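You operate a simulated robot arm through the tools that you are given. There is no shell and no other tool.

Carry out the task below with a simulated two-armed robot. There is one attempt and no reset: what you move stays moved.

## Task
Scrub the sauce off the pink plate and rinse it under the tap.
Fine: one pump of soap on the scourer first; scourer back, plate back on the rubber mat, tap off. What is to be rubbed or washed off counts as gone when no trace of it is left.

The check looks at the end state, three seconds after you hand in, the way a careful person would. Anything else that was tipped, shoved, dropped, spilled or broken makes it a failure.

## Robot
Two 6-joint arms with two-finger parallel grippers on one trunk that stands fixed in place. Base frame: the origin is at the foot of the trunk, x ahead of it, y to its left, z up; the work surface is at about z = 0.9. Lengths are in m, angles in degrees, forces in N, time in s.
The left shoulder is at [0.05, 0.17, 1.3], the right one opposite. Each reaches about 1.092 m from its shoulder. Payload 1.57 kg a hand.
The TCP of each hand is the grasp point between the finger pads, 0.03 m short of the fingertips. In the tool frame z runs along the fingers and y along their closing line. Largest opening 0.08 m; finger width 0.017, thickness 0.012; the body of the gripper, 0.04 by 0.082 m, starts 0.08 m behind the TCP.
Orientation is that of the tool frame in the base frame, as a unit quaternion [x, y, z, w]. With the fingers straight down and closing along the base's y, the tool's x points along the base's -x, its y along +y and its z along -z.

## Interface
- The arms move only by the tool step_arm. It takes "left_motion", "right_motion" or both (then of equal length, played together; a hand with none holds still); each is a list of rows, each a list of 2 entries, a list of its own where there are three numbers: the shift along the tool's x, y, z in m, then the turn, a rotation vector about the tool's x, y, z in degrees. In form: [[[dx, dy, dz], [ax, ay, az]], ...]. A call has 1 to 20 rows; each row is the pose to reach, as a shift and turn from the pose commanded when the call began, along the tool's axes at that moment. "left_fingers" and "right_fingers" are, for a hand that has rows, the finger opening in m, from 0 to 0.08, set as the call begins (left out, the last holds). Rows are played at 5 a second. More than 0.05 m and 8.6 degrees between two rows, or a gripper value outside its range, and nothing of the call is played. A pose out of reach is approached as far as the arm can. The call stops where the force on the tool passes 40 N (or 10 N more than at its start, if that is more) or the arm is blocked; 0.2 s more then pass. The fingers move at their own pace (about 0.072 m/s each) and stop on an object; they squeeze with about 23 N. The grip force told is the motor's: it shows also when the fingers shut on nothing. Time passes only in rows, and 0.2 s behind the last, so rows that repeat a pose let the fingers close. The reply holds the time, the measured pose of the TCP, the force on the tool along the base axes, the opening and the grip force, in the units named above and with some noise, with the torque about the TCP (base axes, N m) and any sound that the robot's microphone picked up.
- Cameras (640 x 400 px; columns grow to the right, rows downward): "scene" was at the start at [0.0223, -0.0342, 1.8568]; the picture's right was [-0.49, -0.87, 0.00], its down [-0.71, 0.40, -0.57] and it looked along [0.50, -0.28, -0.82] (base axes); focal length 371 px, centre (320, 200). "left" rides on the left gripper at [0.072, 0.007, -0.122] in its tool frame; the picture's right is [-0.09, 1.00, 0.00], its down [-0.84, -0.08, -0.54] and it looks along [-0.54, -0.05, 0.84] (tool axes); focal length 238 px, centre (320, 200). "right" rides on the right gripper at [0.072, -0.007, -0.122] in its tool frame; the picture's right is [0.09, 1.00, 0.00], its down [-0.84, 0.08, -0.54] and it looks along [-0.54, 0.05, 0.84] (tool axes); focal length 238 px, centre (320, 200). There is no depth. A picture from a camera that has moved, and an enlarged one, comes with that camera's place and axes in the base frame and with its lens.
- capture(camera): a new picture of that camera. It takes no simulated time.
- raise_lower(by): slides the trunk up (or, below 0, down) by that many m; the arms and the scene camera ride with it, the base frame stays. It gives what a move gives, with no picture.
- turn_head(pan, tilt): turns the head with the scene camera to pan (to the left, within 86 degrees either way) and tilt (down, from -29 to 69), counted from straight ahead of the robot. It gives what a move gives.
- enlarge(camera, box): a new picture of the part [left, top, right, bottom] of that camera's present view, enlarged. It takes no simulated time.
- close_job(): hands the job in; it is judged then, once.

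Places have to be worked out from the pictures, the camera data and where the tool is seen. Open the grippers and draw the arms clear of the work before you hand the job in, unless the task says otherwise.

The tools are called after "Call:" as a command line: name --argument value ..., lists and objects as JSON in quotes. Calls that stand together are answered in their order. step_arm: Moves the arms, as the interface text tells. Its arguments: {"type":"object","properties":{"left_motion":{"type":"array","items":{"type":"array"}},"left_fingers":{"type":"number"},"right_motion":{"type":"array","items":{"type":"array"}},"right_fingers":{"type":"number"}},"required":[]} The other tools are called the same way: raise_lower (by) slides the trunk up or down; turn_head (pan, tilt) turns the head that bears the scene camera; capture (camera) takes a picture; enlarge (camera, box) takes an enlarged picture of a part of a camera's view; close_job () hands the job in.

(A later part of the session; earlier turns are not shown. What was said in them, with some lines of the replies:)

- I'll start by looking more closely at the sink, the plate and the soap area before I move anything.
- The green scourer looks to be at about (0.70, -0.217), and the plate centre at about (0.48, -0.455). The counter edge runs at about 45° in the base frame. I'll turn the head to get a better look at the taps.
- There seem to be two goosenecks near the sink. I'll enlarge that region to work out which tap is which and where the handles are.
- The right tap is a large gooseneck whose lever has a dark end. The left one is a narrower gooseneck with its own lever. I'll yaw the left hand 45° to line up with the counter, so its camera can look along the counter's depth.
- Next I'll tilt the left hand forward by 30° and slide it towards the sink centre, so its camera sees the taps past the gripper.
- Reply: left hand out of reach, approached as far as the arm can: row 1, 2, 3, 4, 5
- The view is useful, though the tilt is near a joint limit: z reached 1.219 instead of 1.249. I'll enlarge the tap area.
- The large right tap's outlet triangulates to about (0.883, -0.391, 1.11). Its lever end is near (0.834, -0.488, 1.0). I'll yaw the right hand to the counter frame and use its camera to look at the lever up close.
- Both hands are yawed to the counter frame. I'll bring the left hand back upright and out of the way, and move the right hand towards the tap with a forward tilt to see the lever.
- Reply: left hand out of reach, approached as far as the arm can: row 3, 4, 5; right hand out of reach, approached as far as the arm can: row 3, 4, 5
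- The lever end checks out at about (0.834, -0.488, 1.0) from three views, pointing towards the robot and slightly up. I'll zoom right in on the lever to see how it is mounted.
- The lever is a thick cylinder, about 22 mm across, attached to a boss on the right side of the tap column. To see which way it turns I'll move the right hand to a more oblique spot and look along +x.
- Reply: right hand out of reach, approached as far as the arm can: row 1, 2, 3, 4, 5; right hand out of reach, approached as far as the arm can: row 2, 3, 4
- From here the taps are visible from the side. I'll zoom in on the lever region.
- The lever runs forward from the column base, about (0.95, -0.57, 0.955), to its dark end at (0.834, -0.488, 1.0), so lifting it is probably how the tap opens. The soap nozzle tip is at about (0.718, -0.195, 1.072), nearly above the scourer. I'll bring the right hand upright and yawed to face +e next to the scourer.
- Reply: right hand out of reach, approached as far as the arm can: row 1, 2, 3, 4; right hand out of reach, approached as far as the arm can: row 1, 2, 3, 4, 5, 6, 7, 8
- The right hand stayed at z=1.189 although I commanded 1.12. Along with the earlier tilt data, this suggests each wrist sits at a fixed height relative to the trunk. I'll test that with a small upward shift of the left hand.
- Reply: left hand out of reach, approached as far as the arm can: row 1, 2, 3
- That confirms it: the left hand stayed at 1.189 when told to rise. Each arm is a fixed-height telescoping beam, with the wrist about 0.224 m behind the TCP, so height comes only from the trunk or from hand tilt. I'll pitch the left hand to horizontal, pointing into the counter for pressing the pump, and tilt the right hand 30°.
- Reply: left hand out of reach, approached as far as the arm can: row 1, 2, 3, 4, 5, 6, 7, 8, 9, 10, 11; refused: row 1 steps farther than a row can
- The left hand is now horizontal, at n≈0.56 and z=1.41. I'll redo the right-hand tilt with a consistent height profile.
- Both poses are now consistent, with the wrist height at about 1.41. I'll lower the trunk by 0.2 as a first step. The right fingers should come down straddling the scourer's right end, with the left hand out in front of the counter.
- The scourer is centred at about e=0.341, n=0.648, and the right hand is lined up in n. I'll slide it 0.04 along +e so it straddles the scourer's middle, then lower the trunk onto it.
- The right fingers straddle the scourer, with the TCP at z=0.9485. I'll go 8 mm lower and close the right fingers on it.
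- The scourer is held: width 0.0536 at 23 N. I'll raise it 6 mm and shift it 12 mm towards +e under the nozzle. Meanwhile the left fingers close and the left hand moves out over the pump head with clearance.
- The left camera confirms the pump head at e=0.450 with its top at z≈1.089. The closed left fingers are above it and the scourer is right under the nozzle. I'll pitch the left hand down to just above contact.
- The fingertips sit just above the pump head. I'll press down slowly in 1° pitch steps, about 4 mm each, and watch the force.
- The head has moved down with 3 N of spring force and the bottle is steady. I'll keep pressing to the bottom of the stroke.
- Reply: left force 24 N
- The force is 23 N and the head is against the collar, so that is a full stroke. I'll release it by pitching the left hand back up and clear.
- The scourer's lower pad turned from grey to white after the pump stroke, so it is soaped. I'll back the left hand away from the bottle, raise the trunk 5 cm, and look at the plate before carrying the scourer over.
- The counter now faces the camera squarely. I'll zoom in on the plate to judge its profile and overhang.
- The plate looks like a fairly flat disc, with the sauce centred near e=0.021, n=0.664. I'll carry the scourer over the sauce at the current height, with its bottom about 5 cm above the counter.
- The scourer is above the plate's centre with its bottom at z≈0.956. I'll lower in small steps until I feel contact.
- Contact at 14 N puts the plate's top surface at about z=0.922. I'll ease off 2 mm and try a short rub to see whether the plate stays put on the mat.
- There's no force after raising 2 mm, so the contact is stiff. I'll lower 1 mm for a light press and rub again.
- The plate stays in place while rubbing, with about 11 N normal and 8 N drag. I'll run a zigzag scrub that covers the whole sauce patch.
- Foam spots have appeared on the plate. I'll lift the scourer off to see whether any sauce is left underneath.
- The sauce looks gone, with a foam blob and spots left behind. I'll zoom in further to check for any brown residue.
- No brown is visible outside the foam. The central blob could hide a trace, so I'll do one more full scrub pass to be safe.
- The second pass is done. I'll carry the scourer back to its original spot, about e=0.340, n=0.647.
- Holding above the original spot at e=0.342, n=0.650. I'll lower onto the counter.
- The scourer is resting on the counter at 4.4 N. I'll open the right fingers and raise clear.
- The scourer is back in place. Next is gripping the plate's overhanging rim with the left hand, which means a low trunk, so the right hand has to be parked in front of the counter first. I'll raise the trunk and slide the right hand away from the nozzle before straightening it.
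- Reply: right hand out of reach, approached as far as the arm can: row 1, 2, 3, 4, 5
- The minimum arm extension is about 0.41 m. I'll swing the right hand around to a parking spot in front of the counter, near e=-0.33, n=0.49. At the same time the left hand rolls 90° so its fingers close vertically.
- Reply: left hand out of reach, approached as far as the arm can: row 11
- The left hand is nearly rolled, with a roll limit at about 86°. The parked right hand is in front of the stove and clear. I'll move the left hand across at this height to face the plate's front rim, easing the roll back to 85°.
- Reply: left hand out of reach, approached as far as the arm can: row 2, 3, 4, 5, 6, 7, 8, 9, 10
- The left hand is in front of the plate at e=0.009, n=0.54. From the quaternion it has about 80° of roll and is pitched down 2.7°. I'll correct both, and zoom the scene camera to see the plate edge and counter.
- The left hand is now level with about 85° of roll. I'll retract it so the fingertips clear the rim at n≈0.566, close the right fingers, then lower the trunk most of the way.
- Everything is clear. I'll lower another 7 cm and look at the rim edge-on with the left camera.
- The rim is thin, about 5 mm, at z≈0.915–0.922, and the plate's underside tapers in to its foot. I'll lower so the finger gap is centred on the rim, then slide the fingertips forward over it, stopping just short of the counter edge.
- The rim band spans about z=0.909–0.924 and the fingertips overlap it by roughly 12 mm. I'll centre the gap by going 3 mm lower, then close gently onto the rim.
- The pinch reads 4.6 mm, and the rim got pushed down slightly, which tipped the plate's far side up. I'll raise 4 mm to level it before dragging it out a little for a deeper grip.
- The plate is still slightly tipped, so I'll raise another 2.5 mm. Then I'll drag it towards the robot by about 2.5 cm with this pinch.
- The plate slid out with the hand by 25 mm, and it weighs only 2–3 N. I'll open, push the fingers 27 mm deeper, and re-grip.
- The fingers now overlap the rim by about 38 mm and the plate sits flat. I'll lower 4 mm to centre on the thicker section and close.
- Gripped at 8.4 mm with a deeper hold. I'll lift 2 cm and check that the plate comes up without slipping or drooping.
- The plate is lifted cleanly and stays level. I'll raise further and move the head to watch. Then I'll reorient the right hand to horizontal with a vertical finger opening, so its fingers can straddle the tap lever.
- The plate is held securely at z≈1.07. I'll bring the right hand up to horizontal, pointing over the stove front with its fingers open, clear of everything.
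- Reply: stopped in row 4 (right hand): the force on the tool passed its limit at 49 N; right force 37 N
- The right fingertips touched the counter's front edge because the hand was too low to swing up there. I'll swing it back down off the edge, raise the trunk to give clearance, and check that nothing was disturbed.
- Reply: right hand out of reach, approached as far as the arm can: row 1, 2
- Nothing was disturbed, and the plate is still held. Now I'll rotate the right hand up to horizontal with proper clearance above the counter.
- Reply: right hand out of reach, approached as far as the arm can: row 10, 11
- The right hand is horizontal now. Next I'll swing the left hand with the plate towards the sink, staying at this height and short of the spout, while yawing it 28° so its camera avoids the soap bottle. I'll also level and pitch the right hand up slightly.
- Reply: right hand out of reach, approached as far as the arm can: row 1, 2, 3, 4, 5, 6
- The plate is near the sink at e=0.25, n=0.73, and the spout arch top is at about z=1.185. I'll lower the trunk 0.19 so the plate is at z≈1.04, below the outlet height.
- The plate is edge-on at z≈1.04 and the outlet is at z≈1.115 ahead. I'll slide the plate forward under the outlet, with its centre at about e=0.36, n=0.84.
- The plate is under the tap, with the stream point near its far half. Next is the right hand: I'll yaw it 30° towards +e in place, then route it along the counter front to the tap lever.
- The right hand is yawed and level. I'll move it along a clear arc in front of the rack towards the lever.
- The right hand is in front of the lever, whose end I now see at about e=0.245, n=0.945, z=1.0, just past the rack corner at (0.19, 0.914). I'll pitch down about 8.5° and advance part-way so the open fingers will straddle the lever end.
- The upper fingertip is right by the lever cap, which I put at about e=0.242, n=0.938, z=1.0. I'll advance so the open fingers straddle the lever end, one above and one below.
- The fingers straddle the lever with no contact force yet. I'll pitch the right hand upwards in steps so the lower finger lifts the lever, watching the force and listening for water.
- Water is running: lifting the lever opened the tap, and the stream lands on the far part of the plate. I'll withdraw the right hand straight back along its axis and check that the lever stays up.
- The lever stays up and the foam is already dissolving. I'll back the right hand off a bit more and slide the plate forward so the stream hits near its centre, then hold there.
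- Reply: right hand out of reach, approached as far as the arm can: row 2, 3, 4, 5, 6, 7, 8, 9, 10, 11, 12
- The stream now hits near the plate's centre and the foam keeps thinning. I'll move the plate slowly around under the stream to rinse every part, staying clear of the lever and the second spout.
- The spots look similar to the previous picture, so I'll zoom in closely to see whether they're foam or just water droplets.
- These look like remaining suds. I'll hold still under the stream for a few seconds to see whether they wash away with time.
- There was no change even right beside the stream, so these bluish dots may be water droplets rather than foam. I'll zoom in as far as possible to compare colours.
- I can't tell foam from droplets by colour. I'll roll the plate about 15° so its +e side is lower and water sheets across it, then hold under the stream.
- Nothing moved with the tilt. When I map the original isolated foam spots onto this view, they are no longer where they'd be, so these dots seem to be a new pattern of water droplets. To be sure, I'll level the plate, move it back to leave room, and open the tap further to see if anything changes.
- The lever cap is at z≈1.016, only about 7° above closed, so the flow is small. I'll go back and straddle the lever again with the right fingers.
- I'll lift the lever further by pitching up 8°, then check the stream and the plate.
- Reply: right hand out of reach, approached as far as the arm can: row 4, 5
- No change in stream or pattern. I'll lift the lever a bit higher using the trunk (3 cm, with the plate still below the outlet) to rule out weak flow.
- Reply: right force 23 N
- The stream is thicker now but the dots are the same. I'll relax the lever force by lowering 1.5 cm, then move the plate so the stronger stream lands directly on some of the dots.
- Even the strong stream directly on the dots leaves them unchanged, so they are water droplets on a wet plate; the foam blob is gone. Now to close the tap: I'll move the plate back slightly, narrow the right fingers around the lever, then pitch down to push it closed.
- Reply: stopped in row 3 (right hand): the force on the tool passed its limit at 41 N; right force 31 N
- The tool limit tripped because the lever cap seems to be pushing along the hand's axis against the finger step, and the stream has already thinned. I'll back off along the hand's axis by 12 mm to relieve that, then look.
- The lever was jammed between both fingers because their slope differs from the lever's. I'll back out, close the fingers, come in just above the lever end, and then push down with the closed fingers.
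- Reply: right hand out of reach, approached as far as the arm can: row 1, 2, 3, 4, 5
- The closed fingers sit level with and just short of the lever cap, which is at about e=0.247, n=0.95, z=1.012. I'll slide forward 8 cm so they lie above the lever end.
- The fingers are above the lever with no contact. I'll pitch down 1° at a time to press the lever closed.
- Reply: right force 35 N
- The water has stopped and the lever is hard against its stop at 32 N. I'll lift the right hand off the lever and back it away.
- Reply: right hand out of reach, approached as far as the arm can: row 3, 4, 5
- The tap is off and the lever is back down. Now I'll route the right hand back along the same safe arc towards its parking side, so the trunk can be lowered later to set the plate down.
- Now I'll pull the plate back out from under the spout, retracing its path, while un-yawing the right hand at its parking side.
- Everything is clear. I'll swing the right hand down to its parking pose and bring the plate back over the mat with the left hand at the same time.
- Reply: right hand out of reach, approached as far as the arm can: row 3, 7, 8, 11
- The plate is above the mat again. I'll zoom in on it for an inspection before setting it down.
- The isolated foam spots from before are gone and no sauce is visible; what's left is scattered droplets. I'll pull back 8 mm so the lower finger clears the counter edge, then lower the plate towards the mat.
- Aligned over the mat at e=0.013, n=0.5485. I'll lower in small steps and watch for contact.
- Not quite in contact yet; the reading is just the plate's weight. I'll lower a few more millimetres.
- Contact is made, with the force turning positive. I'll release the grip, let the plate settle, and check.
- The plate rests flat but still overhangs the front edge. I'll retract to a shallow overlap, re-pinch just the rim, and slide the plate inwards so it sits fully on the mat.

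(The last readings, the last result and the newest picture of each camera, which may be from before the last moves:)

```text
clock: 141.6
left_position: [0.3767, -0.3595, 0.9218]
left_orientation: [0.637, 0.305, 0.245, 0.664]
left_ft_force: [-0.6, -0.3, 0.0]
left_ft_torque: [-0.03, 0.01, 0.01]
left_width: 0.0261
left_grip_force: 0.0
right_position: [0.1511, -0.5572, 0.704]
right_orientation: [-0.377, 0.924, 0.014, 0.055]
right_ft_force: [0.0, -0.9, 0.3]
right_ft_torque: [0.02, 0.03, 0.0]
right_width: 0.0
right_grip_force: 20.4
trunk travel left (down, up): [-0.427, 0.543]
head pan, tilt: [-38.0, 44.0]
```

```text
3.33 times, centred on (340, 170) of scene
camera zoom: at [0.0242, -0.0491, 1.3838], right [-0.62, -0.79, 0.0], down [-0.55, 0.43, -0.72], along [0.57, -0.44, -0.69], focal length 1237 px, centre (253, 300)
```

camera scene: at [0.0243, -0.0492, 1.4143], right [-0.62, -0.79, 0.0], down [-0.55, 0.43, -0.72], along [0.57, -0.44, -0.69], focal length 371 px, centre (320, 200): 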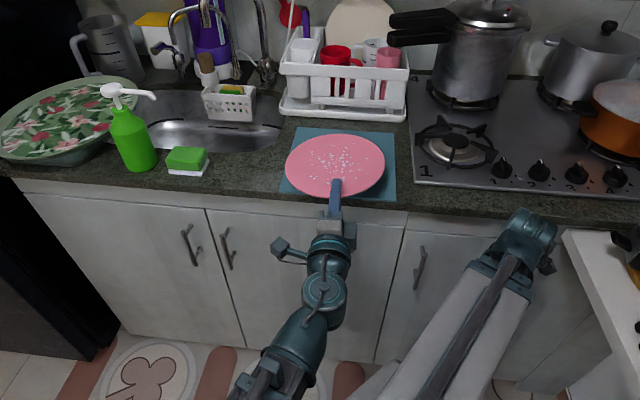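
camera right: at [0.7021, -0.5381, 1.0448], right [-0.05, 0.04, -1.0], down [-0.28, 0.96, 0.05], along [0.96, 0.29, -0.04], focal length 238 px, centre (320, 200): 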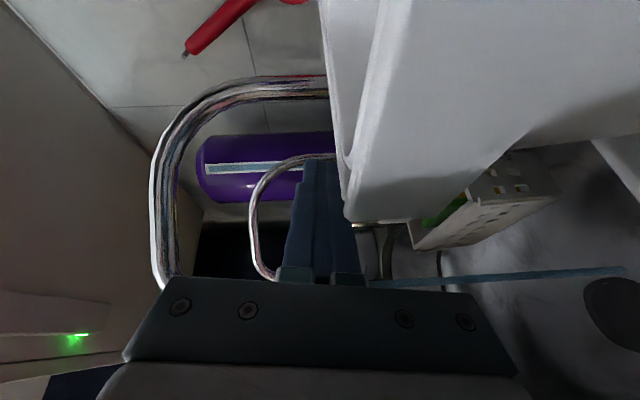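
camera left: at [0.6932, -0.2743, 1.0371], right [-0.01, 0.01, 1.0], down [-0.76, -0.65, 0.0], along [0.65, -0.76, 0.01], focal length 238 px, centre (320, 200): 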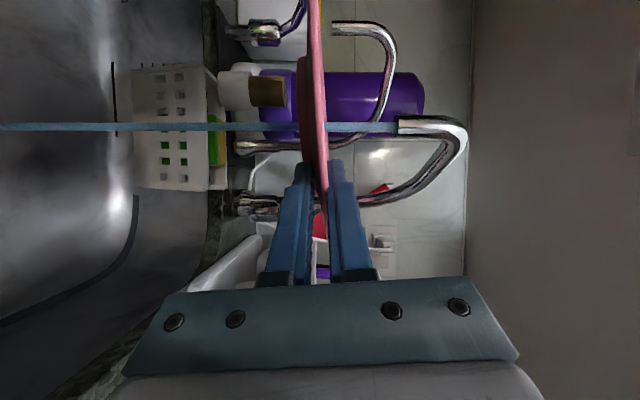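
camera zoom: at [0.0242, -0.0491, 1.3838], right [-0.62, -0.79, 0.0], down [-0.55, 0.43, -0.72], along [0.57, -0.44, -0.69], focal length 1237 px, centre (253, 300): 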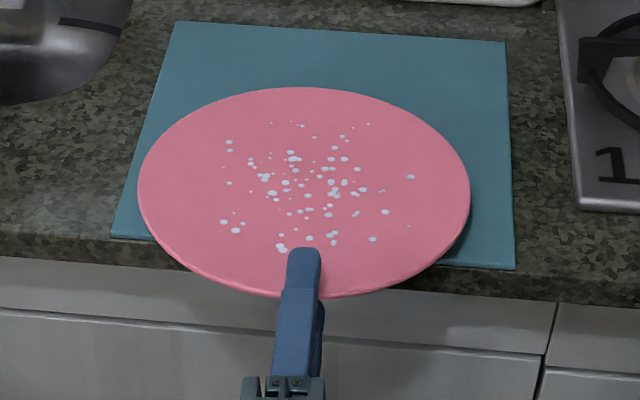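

A shallow overlap of about 11 mm. I'll pinch the rim again and slide the plate gently forward onto the mat in small steps.

Call:
step_arm --left_motion '[[[0, 0, 0], [0, 0, 0]], [[0, 0, 0], [0, 0, 0]], [[0, 0, 0], [0, 0, 0]]]' --left_fingers 0.0

Call:
step_arm --left_motion '[[[0, 0, 0.008], [0, 0, 0]], [[0, 0, 0.016], [0, 0, 0]], [[0, 0, 0.024], [0, 0, 0]], [[0, 0, 0.032], [0, 0, 0]]]'

Call:
enlarge --camera "left" --box '[200, 60, 400, 240]'

Call:
enlarge --camera "scene" --box '[270, 110, 410, 230]'

```text
clock: 142.4
left_position: [0.3778, -0.3599, 0.9216]
left_orientation: [0.638, 0.305, 0.244, 0.664]
left_ft_force: [-0.5, -0.3, -0.9]
left_ft_torque: [0.05, 0.0, 0.01]
left_width: 0.0043
left_grip_force: 23.0
right_position: [0.1511, -0.5584, 0.7031]
right_orientation: [-0.377, 0.925, 0.015, 0.053]
right_ft_force: [0.4, 0.0, 0.8]
right_ft_torque: [0.01, 0.01, 0.02]
right_width: 0.0
right_grip_force: 21.4
trunk travel left (down, up): [-0.427, 0.543]
head pan, tilt: [-38.0, 44.0]
```

```text
clock: 143.4
left_position: [0.4002, -0.3828, 0.9225]
left_orientation: [0.637, 0.305, 0.246, 0.664]
left_ft_force: [0.3, 0.6, -0.6]
left_ft_torque: [0.03, 0.04, 0.0]
left_width: 0.0042
left_grip_force: 23.2
right_position: [0.1511, -0.5576, 0.7022]
right_orientation: [-0.378, 0.924, 0.015, 0.054]
right_ft_force: [0.5, -0.4, -0.4]
right_ft_torque: [0.0, 0.01, 0.03]
right_width: 0.0
right_grip_force: 20.9
trunk travel left (down, up): [-0.427, 0.543]
head pan, tilt: [-38.0, 44.0]
```

```text
2.22 times, centred on (300, 150) of left
camera zoom: at [0.3625, -0.2474, 0.9212], right [0.0, 0.0, 1.0], down [-0.97, -0.22, 0.0], along [0.22, -0.97, 0.0], focal length 530 px, centre (364, 311)
```

zoom: 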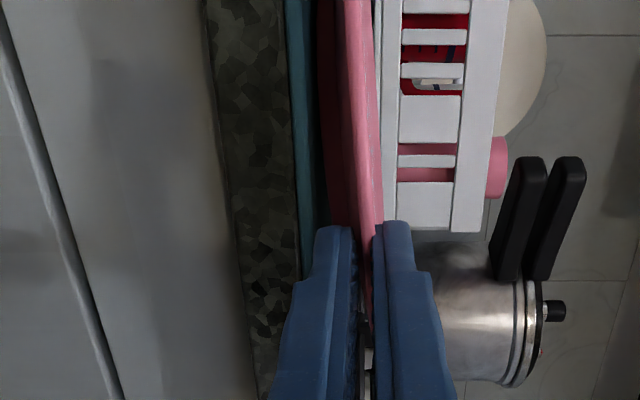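

```text
3.33 times, centred on (340, 170) of scene
camera zoom: at [0.0243, -0.0492, 1.3838], right [-0.62, -0.79, 0.0], down [-0.55, 0.43, -0.72], along [0.57, -0.44, -0.69], focal length 1237 px, centre (253, 300)
```

zoom: 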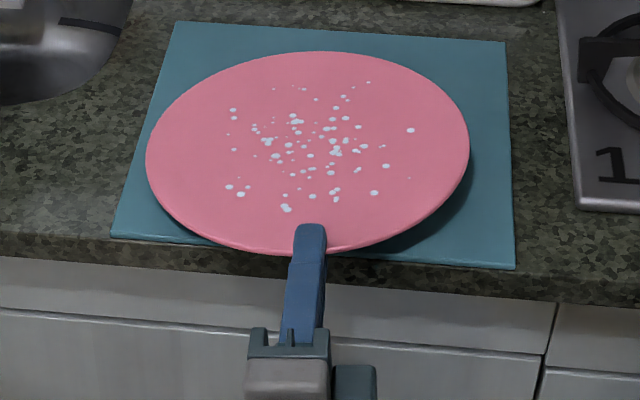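

The plate slides smoothly. I'll push another 3 cm so the whole plate is over the mat, watching for contact of the lower finger.

Call:
step_arm --left_motion '[[[0, 0, 0.008], [0, 0, 0]], [[0, 0, 0.016], [0, 0, 0]], [[0, 0, 0.023], [0, 0, 0]], [[0, 0, 0.03], [0, 0, 0]]]'

Call:
enlarge --camera "left" --box '[200, 60, 400, 240]'

Call:
enlarge --camera "scene" --box '[270, 110, 410, 230]'

```text
clock: 144.4
left_position: [0.4215, -0.4045, 0.9218]
left_orientation: [0.638, 0.304, 0.245, 0.664]
left_ft_force: [-0.1, -0.1, -0.6]
left_ft_torque: [0.05, 0.05, -0.02]
left_width: 0.0042
left_grip_force: 22.8
right_position: [0.1517, -0.5575, 0.7029]
right_orientation: [-0.376, 0.925, 0.015, 0.055]
right_ft_force: [-0.5, -0.1, 0.2]
right_ft_torque: [0.0, 0.01, 0.02]
right_width: 0.0
right_grip_force: 21.0
trunk travel left (down, up): [-0.427, 0.543]
head pan, tilt: [-38.0, 44.0]
```

```text
2.22 times, centred on (300, 150) of left
camera zoom: at [0.384, -0.2687, 0.9212], right [0.0, 0.0, 1.0], down [-0.97, -0.22, 0.0], along [0.22, -0.97, 0.0], focal length 530 px, centre (364, 311)
```

zoom: 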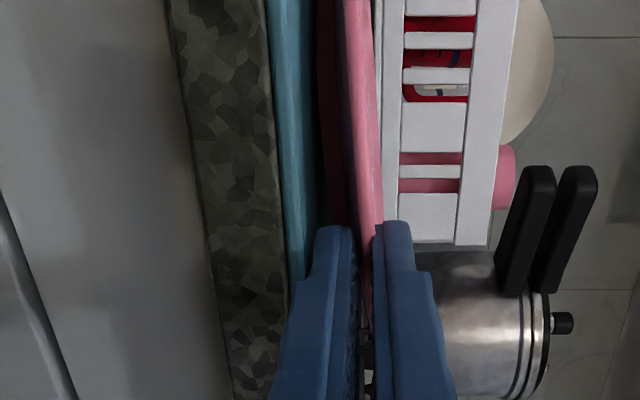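

```text
3.33 times, centred on (340, 170) of scene
camera zoom: at [0.0243, -0.0492, 1.3838], right [-0.62, -0.79, 0.0], down [-0.55, 0.43, -0.72], along [0.57, -0.44, -0.69], focal length 1237 px, centre (253, 300)
```

zoom: 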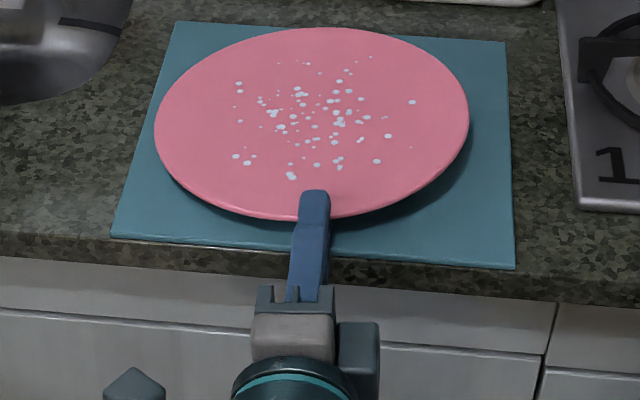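

The plate now lies fully on the mat. I'll open the fingers just slightly, about 2.5 mm each side, and draw straight back out.

Call:
step_arm --left_motion '[[[0, 0, 0], [0, 0, 0]], [[0, 0, 0], [0, 0, 0]]]' --left_fingers 0.01

Call:
enlarge --camera "left" --box '[220, 100, 360, 240]'

```text
clock: 145.0
left_position: [0.4225, -0.4044, 0.9223]
left_orientation: [0.638, 0.304, 0.245, 0.664]
left_ft_force: [0.3, 0.5, 0.1]
left_ft_torque: [-0.01, 0.0, -0.04]
left_width: 0.0101
left_grip_force: 0.1
right_position: [0.1509, -0.5568, 0.7031]
right_orientation: [-0.377, 0.924, 0.015, 0.054]
right_ft_force: [0.5, 0.0, 1.0]
right_ft_torque: [0.01, 0.03, -0.01]
right_width: 0.0
right_grip_force: 21.1
trunk travel left (down, up): [-0.427, 0.543]
head pan, tilt: [-38.0, 44.0]
```

```text
2.86 times, centred on (290, 170) of left
camera zoom: at [0.3839, -0.2686, 0.9213], right [0.0, 0.0, 1.0], down [-0.97, -0.22, 0.0], along [0.22, -0.97, 0.0], focal length 681 px, centre (406, 286)
```

zoom: 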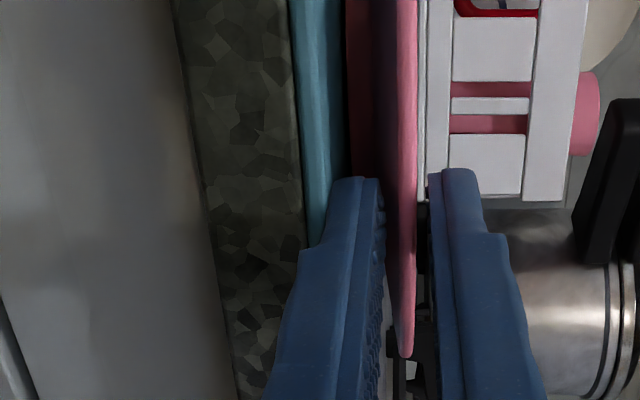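

The plate is free, with gaps visible on both sides and no force. I'll draw the left hand straight back.

Call:
step_arm --left_motion '[[[0, 0, -0.012], [0, 0, 0]], [[0, 0, -0.025], [0, 0, 0]], [[0, 0, -0.038], [0, 0, 0]], [[0, 0, -0.052], [0, 0, 0]]]'

Call:
capture --camera "scene"

Call:
enlarge --camera "scene" --box '[270, 100, 410, 220]'

```text
clock: 146.0
left_position: [0.3849, -0.3676, 0.9229]
left_orientation: [0.637, 0.304, 0.244, 0.665]
left_ft_force: [0.0, 0.5, 0.1]
left_ft_torque: [0.02, -0.01, 0.01]
left_width: 0.0097
left_grip_force: 0.1
right_position: [0.1519, -0.5563, 0.7033]
right_orientation: [-0.377, 0.925, 0.014, 0.055]
right_ft_force: [-0.1, -0.2, 0.6]
right_ft_torque: [0.0, 0.06, 0.01]
right_width: 0.0003
right_grip_force: 20.8
trunk travel left (down, up): [-0.427, 0.543]
head pan, tilt: [-38.0, 44.0]
```

```text
taken
camera scene: at [0.0243, -0.0492, 1.3838], right [-0.62, -0.79, 0.0], down [-0.55, 0.43, -0.72], along [0.57, -0.44, -0.69], focal length 371 px, centre (320, 200)
```

scene: 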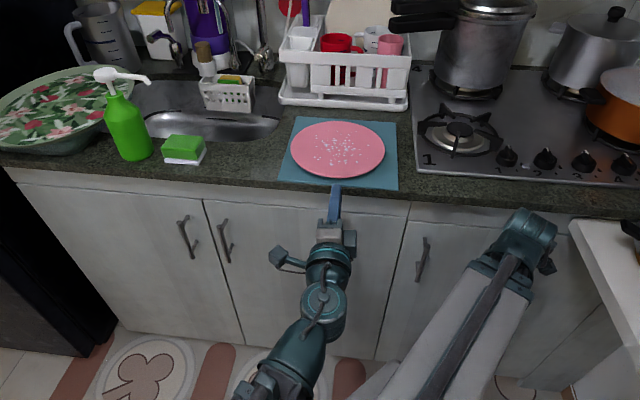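

```text
3.33 times, centred on (340, 160) of scene
camera zoom: at [0.0243, -0.0492, 1.3838], right [-0.62, -0.79, 0.0], down [-0.55, 0.43, -0.72], along [0.57, -0.44, -0.69], focal length 1237 px, centre (253, 333)
```

zoom: 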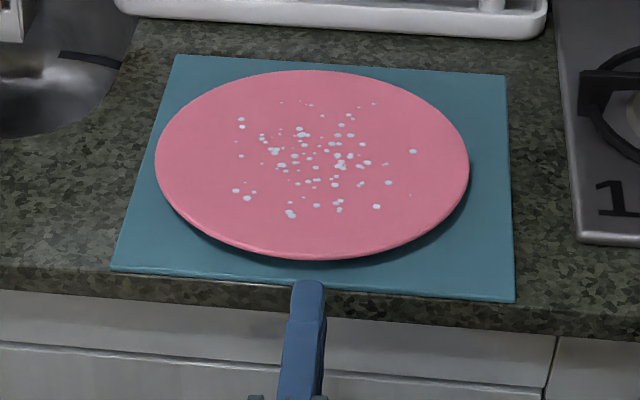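

The plate is back on the rubber mat, flat and fully supported. I'll raise the trunk to lift both arms clear of the counter and open the grippers.

Call:
raise_lower --by 0.4

Call:
step_arm --left_motion '[[[0, 0, 0], [0, 0, 0]], [[0, 0, 0], [0, 0, 0]], [[0, 0, 0], [0, 0, 0]]]' --left_fingers 0.08 --right_motion '[[[0, 0, 0], [0, 0, 0]], [[0, 0, 0], [0, 0, 0]], [[0, 0, 0], [0, 0, 0]]]' --right_fingers 0.08

Call:
turn_head --pan -29.6 --tilt 55

Call:
capture --camera "scene"

```text
clock: 149.8
left_position: [0.3857, -0.3674, 1.3214]
left_orientation: [0.637, 0.303, 0.245, 0.665]
left_ft_force: [-0.2, 0.6, -0.5]
left_ft_torque: [0.01, 0.02, -0.04]
left_width: 0.0097
left_grip_force: 0.0
right_position: [0.151, -0.5568, 1.1034]
right_orientation: [-0.376, 0.925, 0.014, 0.055]
right_ft_force: [1.5, 0.1, -0.7]
right_ft_torque: [0.01, 0.0, 0.0]
right_width: 0.0001
right_grip_force: 20.8
trunk travel left (down, up): [-0.827, 0.143]
head pan, tilt: [-38.0, 44.0]
```

```text
clock: 150.6
left_position: [0.3849, -0.3674, 1.3224]
left_orientation: [0.637, 0.304, 0.245, 0.665]
left_ft_force: [0.2, -0.1, 0.4]
left_ft_torque: [-0.01, -0.01, 0.01]
left_width: 0.0802
left_grip_force: 0.1
right_position: [0.1523, -0.5573, 1.1031]
right_orientation: [-0.377, 0.925, 0.015, 0.054]
right_ft_force: [-0.6, 0.1, -0.3]
right_ft_torque: [-0.02, -0.01, 0.02]
right_width: 0.08
right_grip_force: 0.0
trunk travel left (down, up): [-0.827, 0.143]
head pan, tilt: [-38.0, 44.0]
```

```text
clock: 151.3
left_position: [0.384, -0.3683, 1.3228]
left_orientation: [0.637, 0.305, 0.245, 0.665]
left_ft_force: [-1.0, 0.0, -0.2]
left_ft_torque: [0.01, 0.04, -0.01]
left_width: 0.08
left_grip_force: 0.0
right_position: [0.1518, -0.5568, 1.1027]
right_orientation: [-0.377, 0.925, 0.014, 0.055]
right_ft_force: [0.0, 0.8, -0.1]
right_ft_torque: [0.01, 0.0, 0.05]
right_width: 0.0799
right_grip_force: 0.1
trunk travel left (down, up): [-0.827, 0.143]
head pan, tilt: [-29.6, 55.0]
```

```text
taken
camera scene: at [0.0222, -0.0343, 1.769], right [-0.49, -0.87, 0.0], down [-0.71, 0.4, -0.57], along [0.5, -0.28, -0.82], focal length 371 px, centre (320, 200)
```

scene: 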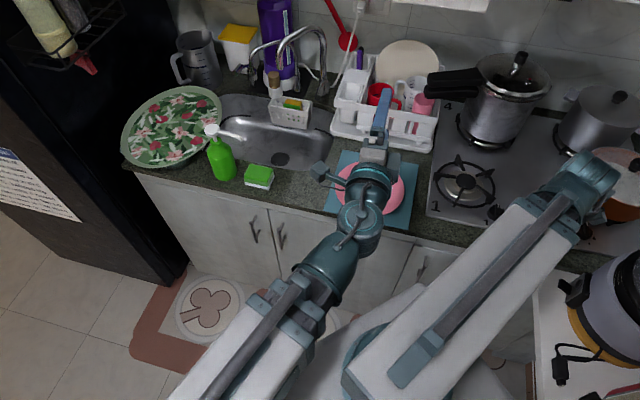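

Grippers are open. The left hand blocks the view of the plate, so I'll move it off to the left, in front of the counter, and then do a final inspection.

Call:
step_arm --left_motion '[[[0.044, 0.004, 0.018], [0, 0, 0]], [[0.088, 0.008, 0.028], [0, 0, 0]], [[0.132, 0.012, 0.033], [0, 0, 0]], [[0.176, 0.016, 0.035], [0, 0, 0]], [[0.22, 0.02, 0.035], [0, 0, 0]], [[0.264, 0.024, 0.035], [0, 0, 0]], [[0.308, 0.028, 0.03], [0, 0, 0]], [[0.352, 0.032, 0.02], [0, 0, 0]], [[0.396, 0.036, 0.005], [0, 0, 0]], [[0.44, 0.0405, -0.01], [0, 0, 0]]]'

Call:
turn_head --pan -38 --tilt 50

Call:
capture --camera "scene"

Call:
enlarge --camera "scene" --box '[270, 130, 390, 220]'

Call:
enlarge --camera "scene" --box '[100, 60, 290, 220]'

```text
clock: 153.5
left_position: [0.6855, -0.0426, 1.3213]
left_orientation: [0.638, 0.304, 0.245, 0.664]
left_ft_force: [-0.6, 0.0, -0.6]
left_ft_torque: [0.02, 0.0, -0.03]
left_width: 0.08
left_grip_force: 0.1
right_position: [0.1506, -0.5575, 1.1039]
right_orientation: [-0.377, 0.925, 0.015, 0.054]
right_ft_force: [-0.3, 0.3, 0.0]
right_ft_torque: [0.01, 0.02, -0.02]
right_width: 0.0799
right_grip_force: 0.1
trunk travel left (down, up): [-0.827, 0.143]
head pan, tilt: [-29.6, 55.0]
```

```text
clock: 154.2
left_position: [0.6851, -0.0427, 1.3224]
left_orientation: [0.638, 0.305, 0.244, 0.664]
left_ft_force: [0.8, -0.2, -0.2]
left_ft_torque: [-0.03, 0.01, 0.03]
left_width: 0.0799
left_grip_force: 0.0
right_position: [0.1519, -0.5569, 1.1026]
right_orientation: [-0.377, 0.925, 0.015, 0.054]
right_ft_force: [-0.2, 0.8, -0.4]
right_ft_torque: [0.01, -0.01, 0.01]
right_width: 0.08
right_grip_force: 0.0
trunk travel left (down, up): [-0.827, 0.143]
head pan, tilt: [-38.0, 50.0]
```

```text
taken
camera scene: at [0.0204, -0.0458, 1.7754], right [-0.62, -0.79, 0.0], down [-0.6, 0.47, -0.64], along [0.51, -0.4, -0.77], focal length 371 px, centre (320, 200)
```

scene: 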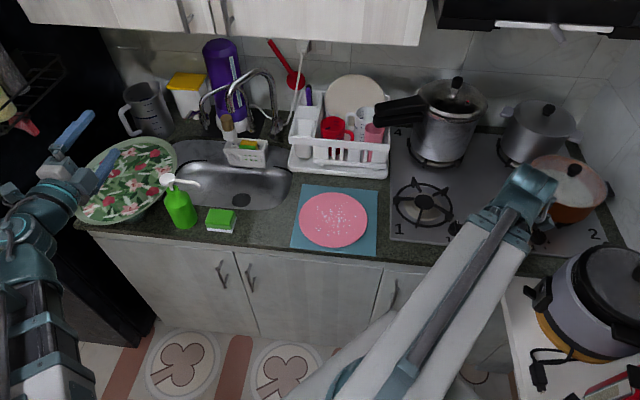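

```text
4.44 times, centred on (330, 175) of scene
camera zoom: at [0.0204, -0.0458, 1.7754], right [-0.62, -0.79, 0.0], down [-0.6, 0.47, -0.64], along [0.51, -0.4, -0.77], focal length 1649 px, centre (276, 311)
```

zoom: 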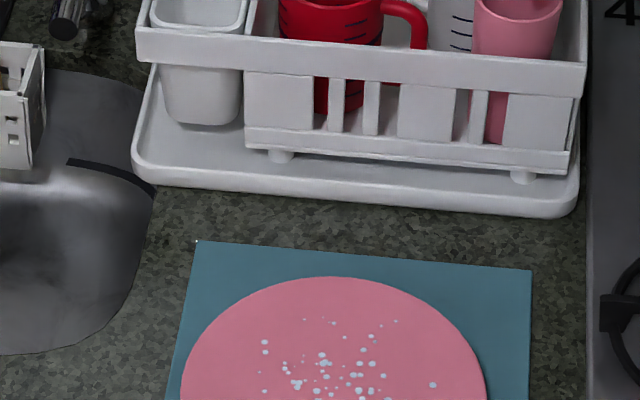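

```text
2.50 times, centred on (195, 140) of scene
camera zoom: at [0.0204, -0.0458, 1.7754], right [-0.62, -0.79, 0.0], down [-0.6, 0.47, -0.64], along [0.51, -0.4, -0.77], focal length 928 px, centre (632, 350)
```

zoom: 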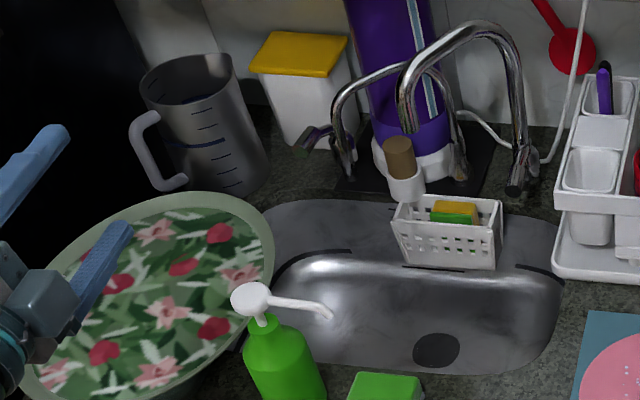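

Everything looks in place. I see a tiny bright dot at the mat's far-left corner, so I'll zoom in on that, on the plate, and on the scourer's position.

Call:
enlarge --camera "scene" --box '[286, 178, 386, 262]'

Call:
enlarge --camera "scene" --box '[300, 175, 330, 197]'

Call:
enlarge --camera "scene" --box '[150, 160, 300, 260]'

Call:
enlarge --camera "scene" --box '[312, 190, 362, 240]'

```text
4.76 times, centred on (336, 220) of scene
camera zoom: at [0.0204, -0.0458, 1.7754], right [-0.62, -0.79, 0.0], down [-0.6, 0.47, -0.64], along [0.51, -0.4, -0.77], focal length 1767 px, centre (244, 105)
```

zoom: 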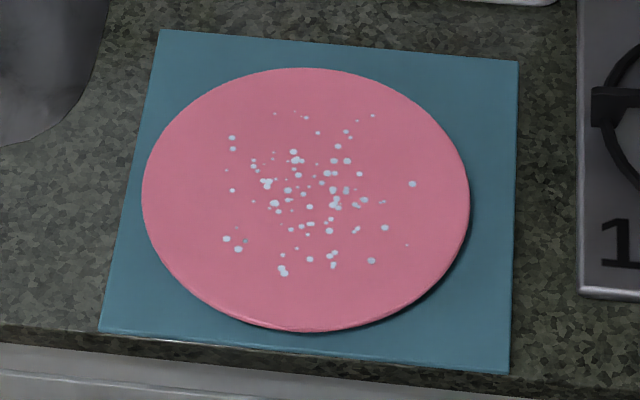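

```text
16.00 times, centred on (315, 186) of scene
camera zoom: at [0.0204, -0.0458, 1.7754], right [-0.62, -0.79, 0.0], down [-0.6, 0.47, -0.64], along [0.51, -0.4, -0.77], focal length 5938 px, centre (400, 424)
```

zoom: 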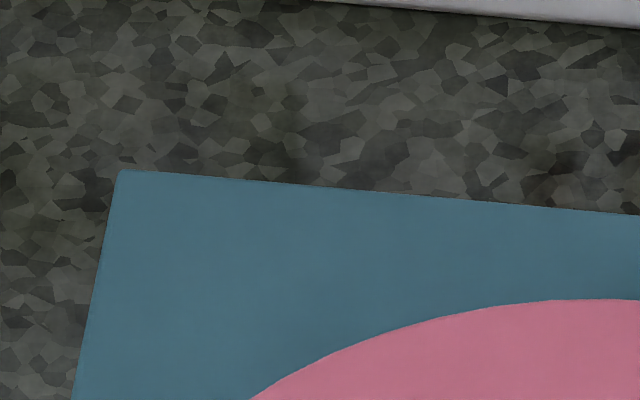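

```text
4.00 times, centred on (225, 210) of scene
camera zoom: at [0.0204, -0.0458, 1.7754], right [-0.62, -0.79, 0.0], down [-0.6, 0.47, -0.64], along [0.51, -0.4, -0.77], focal length 1484 px, centre (700, 160)
```

zoom: 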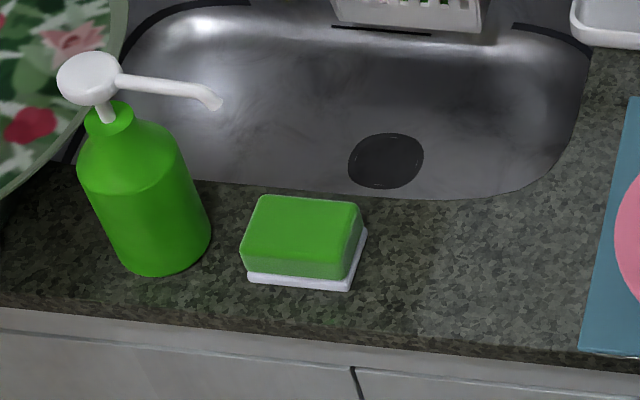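

```text
8.00 times, centred on (337, 215) of scene
camera zoom: at [0.0204, -0.0458, 1.7754], right [-0.62, -0.79, 0.0], down [-0.6, 0.47, -0.64], along [0.51, -0.4, -0.77], focal length 2969 px, centre (184, 80)
```

zoom: 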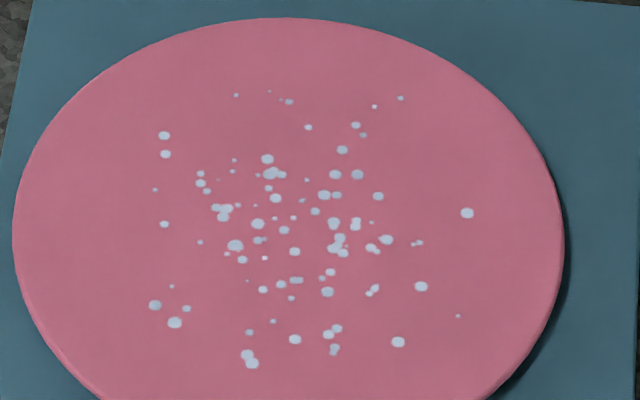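

Final check: the sauce and the foam blob are gone, and the scattered dots left on the plate look like water droplets. The plate is flat on the mat, and the scourer is back at its original spot (measured e≈0.343, n≈0.650). The tap is off, the bottle is in its original place, the grippers are open and both arms are clear. I'm handing the job in.

Call:
close_job

```text
The job is handed in.
```

I handed the job in with the plate scrubbed, rinsed and back on the rubber mat. One point I couldn't fully confirm is whether the small pale dots still on the plate are only water.

- **Soap and scrub:** I gave the dispenser one full pump onto the scourer, then scrubbed the whole sauce patch twice. No brown is visible on the plate.
- **Rinse:** The plate was under the tap for over 20 seconds, and the white foam blob washed off within about the first second. About 80–90 small whitish dots stayed and did not change under a stronger stream or when I tilted the plate. I took them for water droplets because the larger foam spots I checked were gone. If they are leftover suds, the rinse is not complete.
- **Put back:** The plate lies flat and fully on the mat. It was hanging slightly over the counter edge at the start, and I set it further in. The scourer is back in its original spot and the tap is off.
- **Bump:** While repositioning, the right gripper pressed the front edge of the counter at 49 N before the arm stopped itself. Nothing moved or tipped in the pictures afterwards.

Both grippers are open, and the arms are raised clear of the counter.
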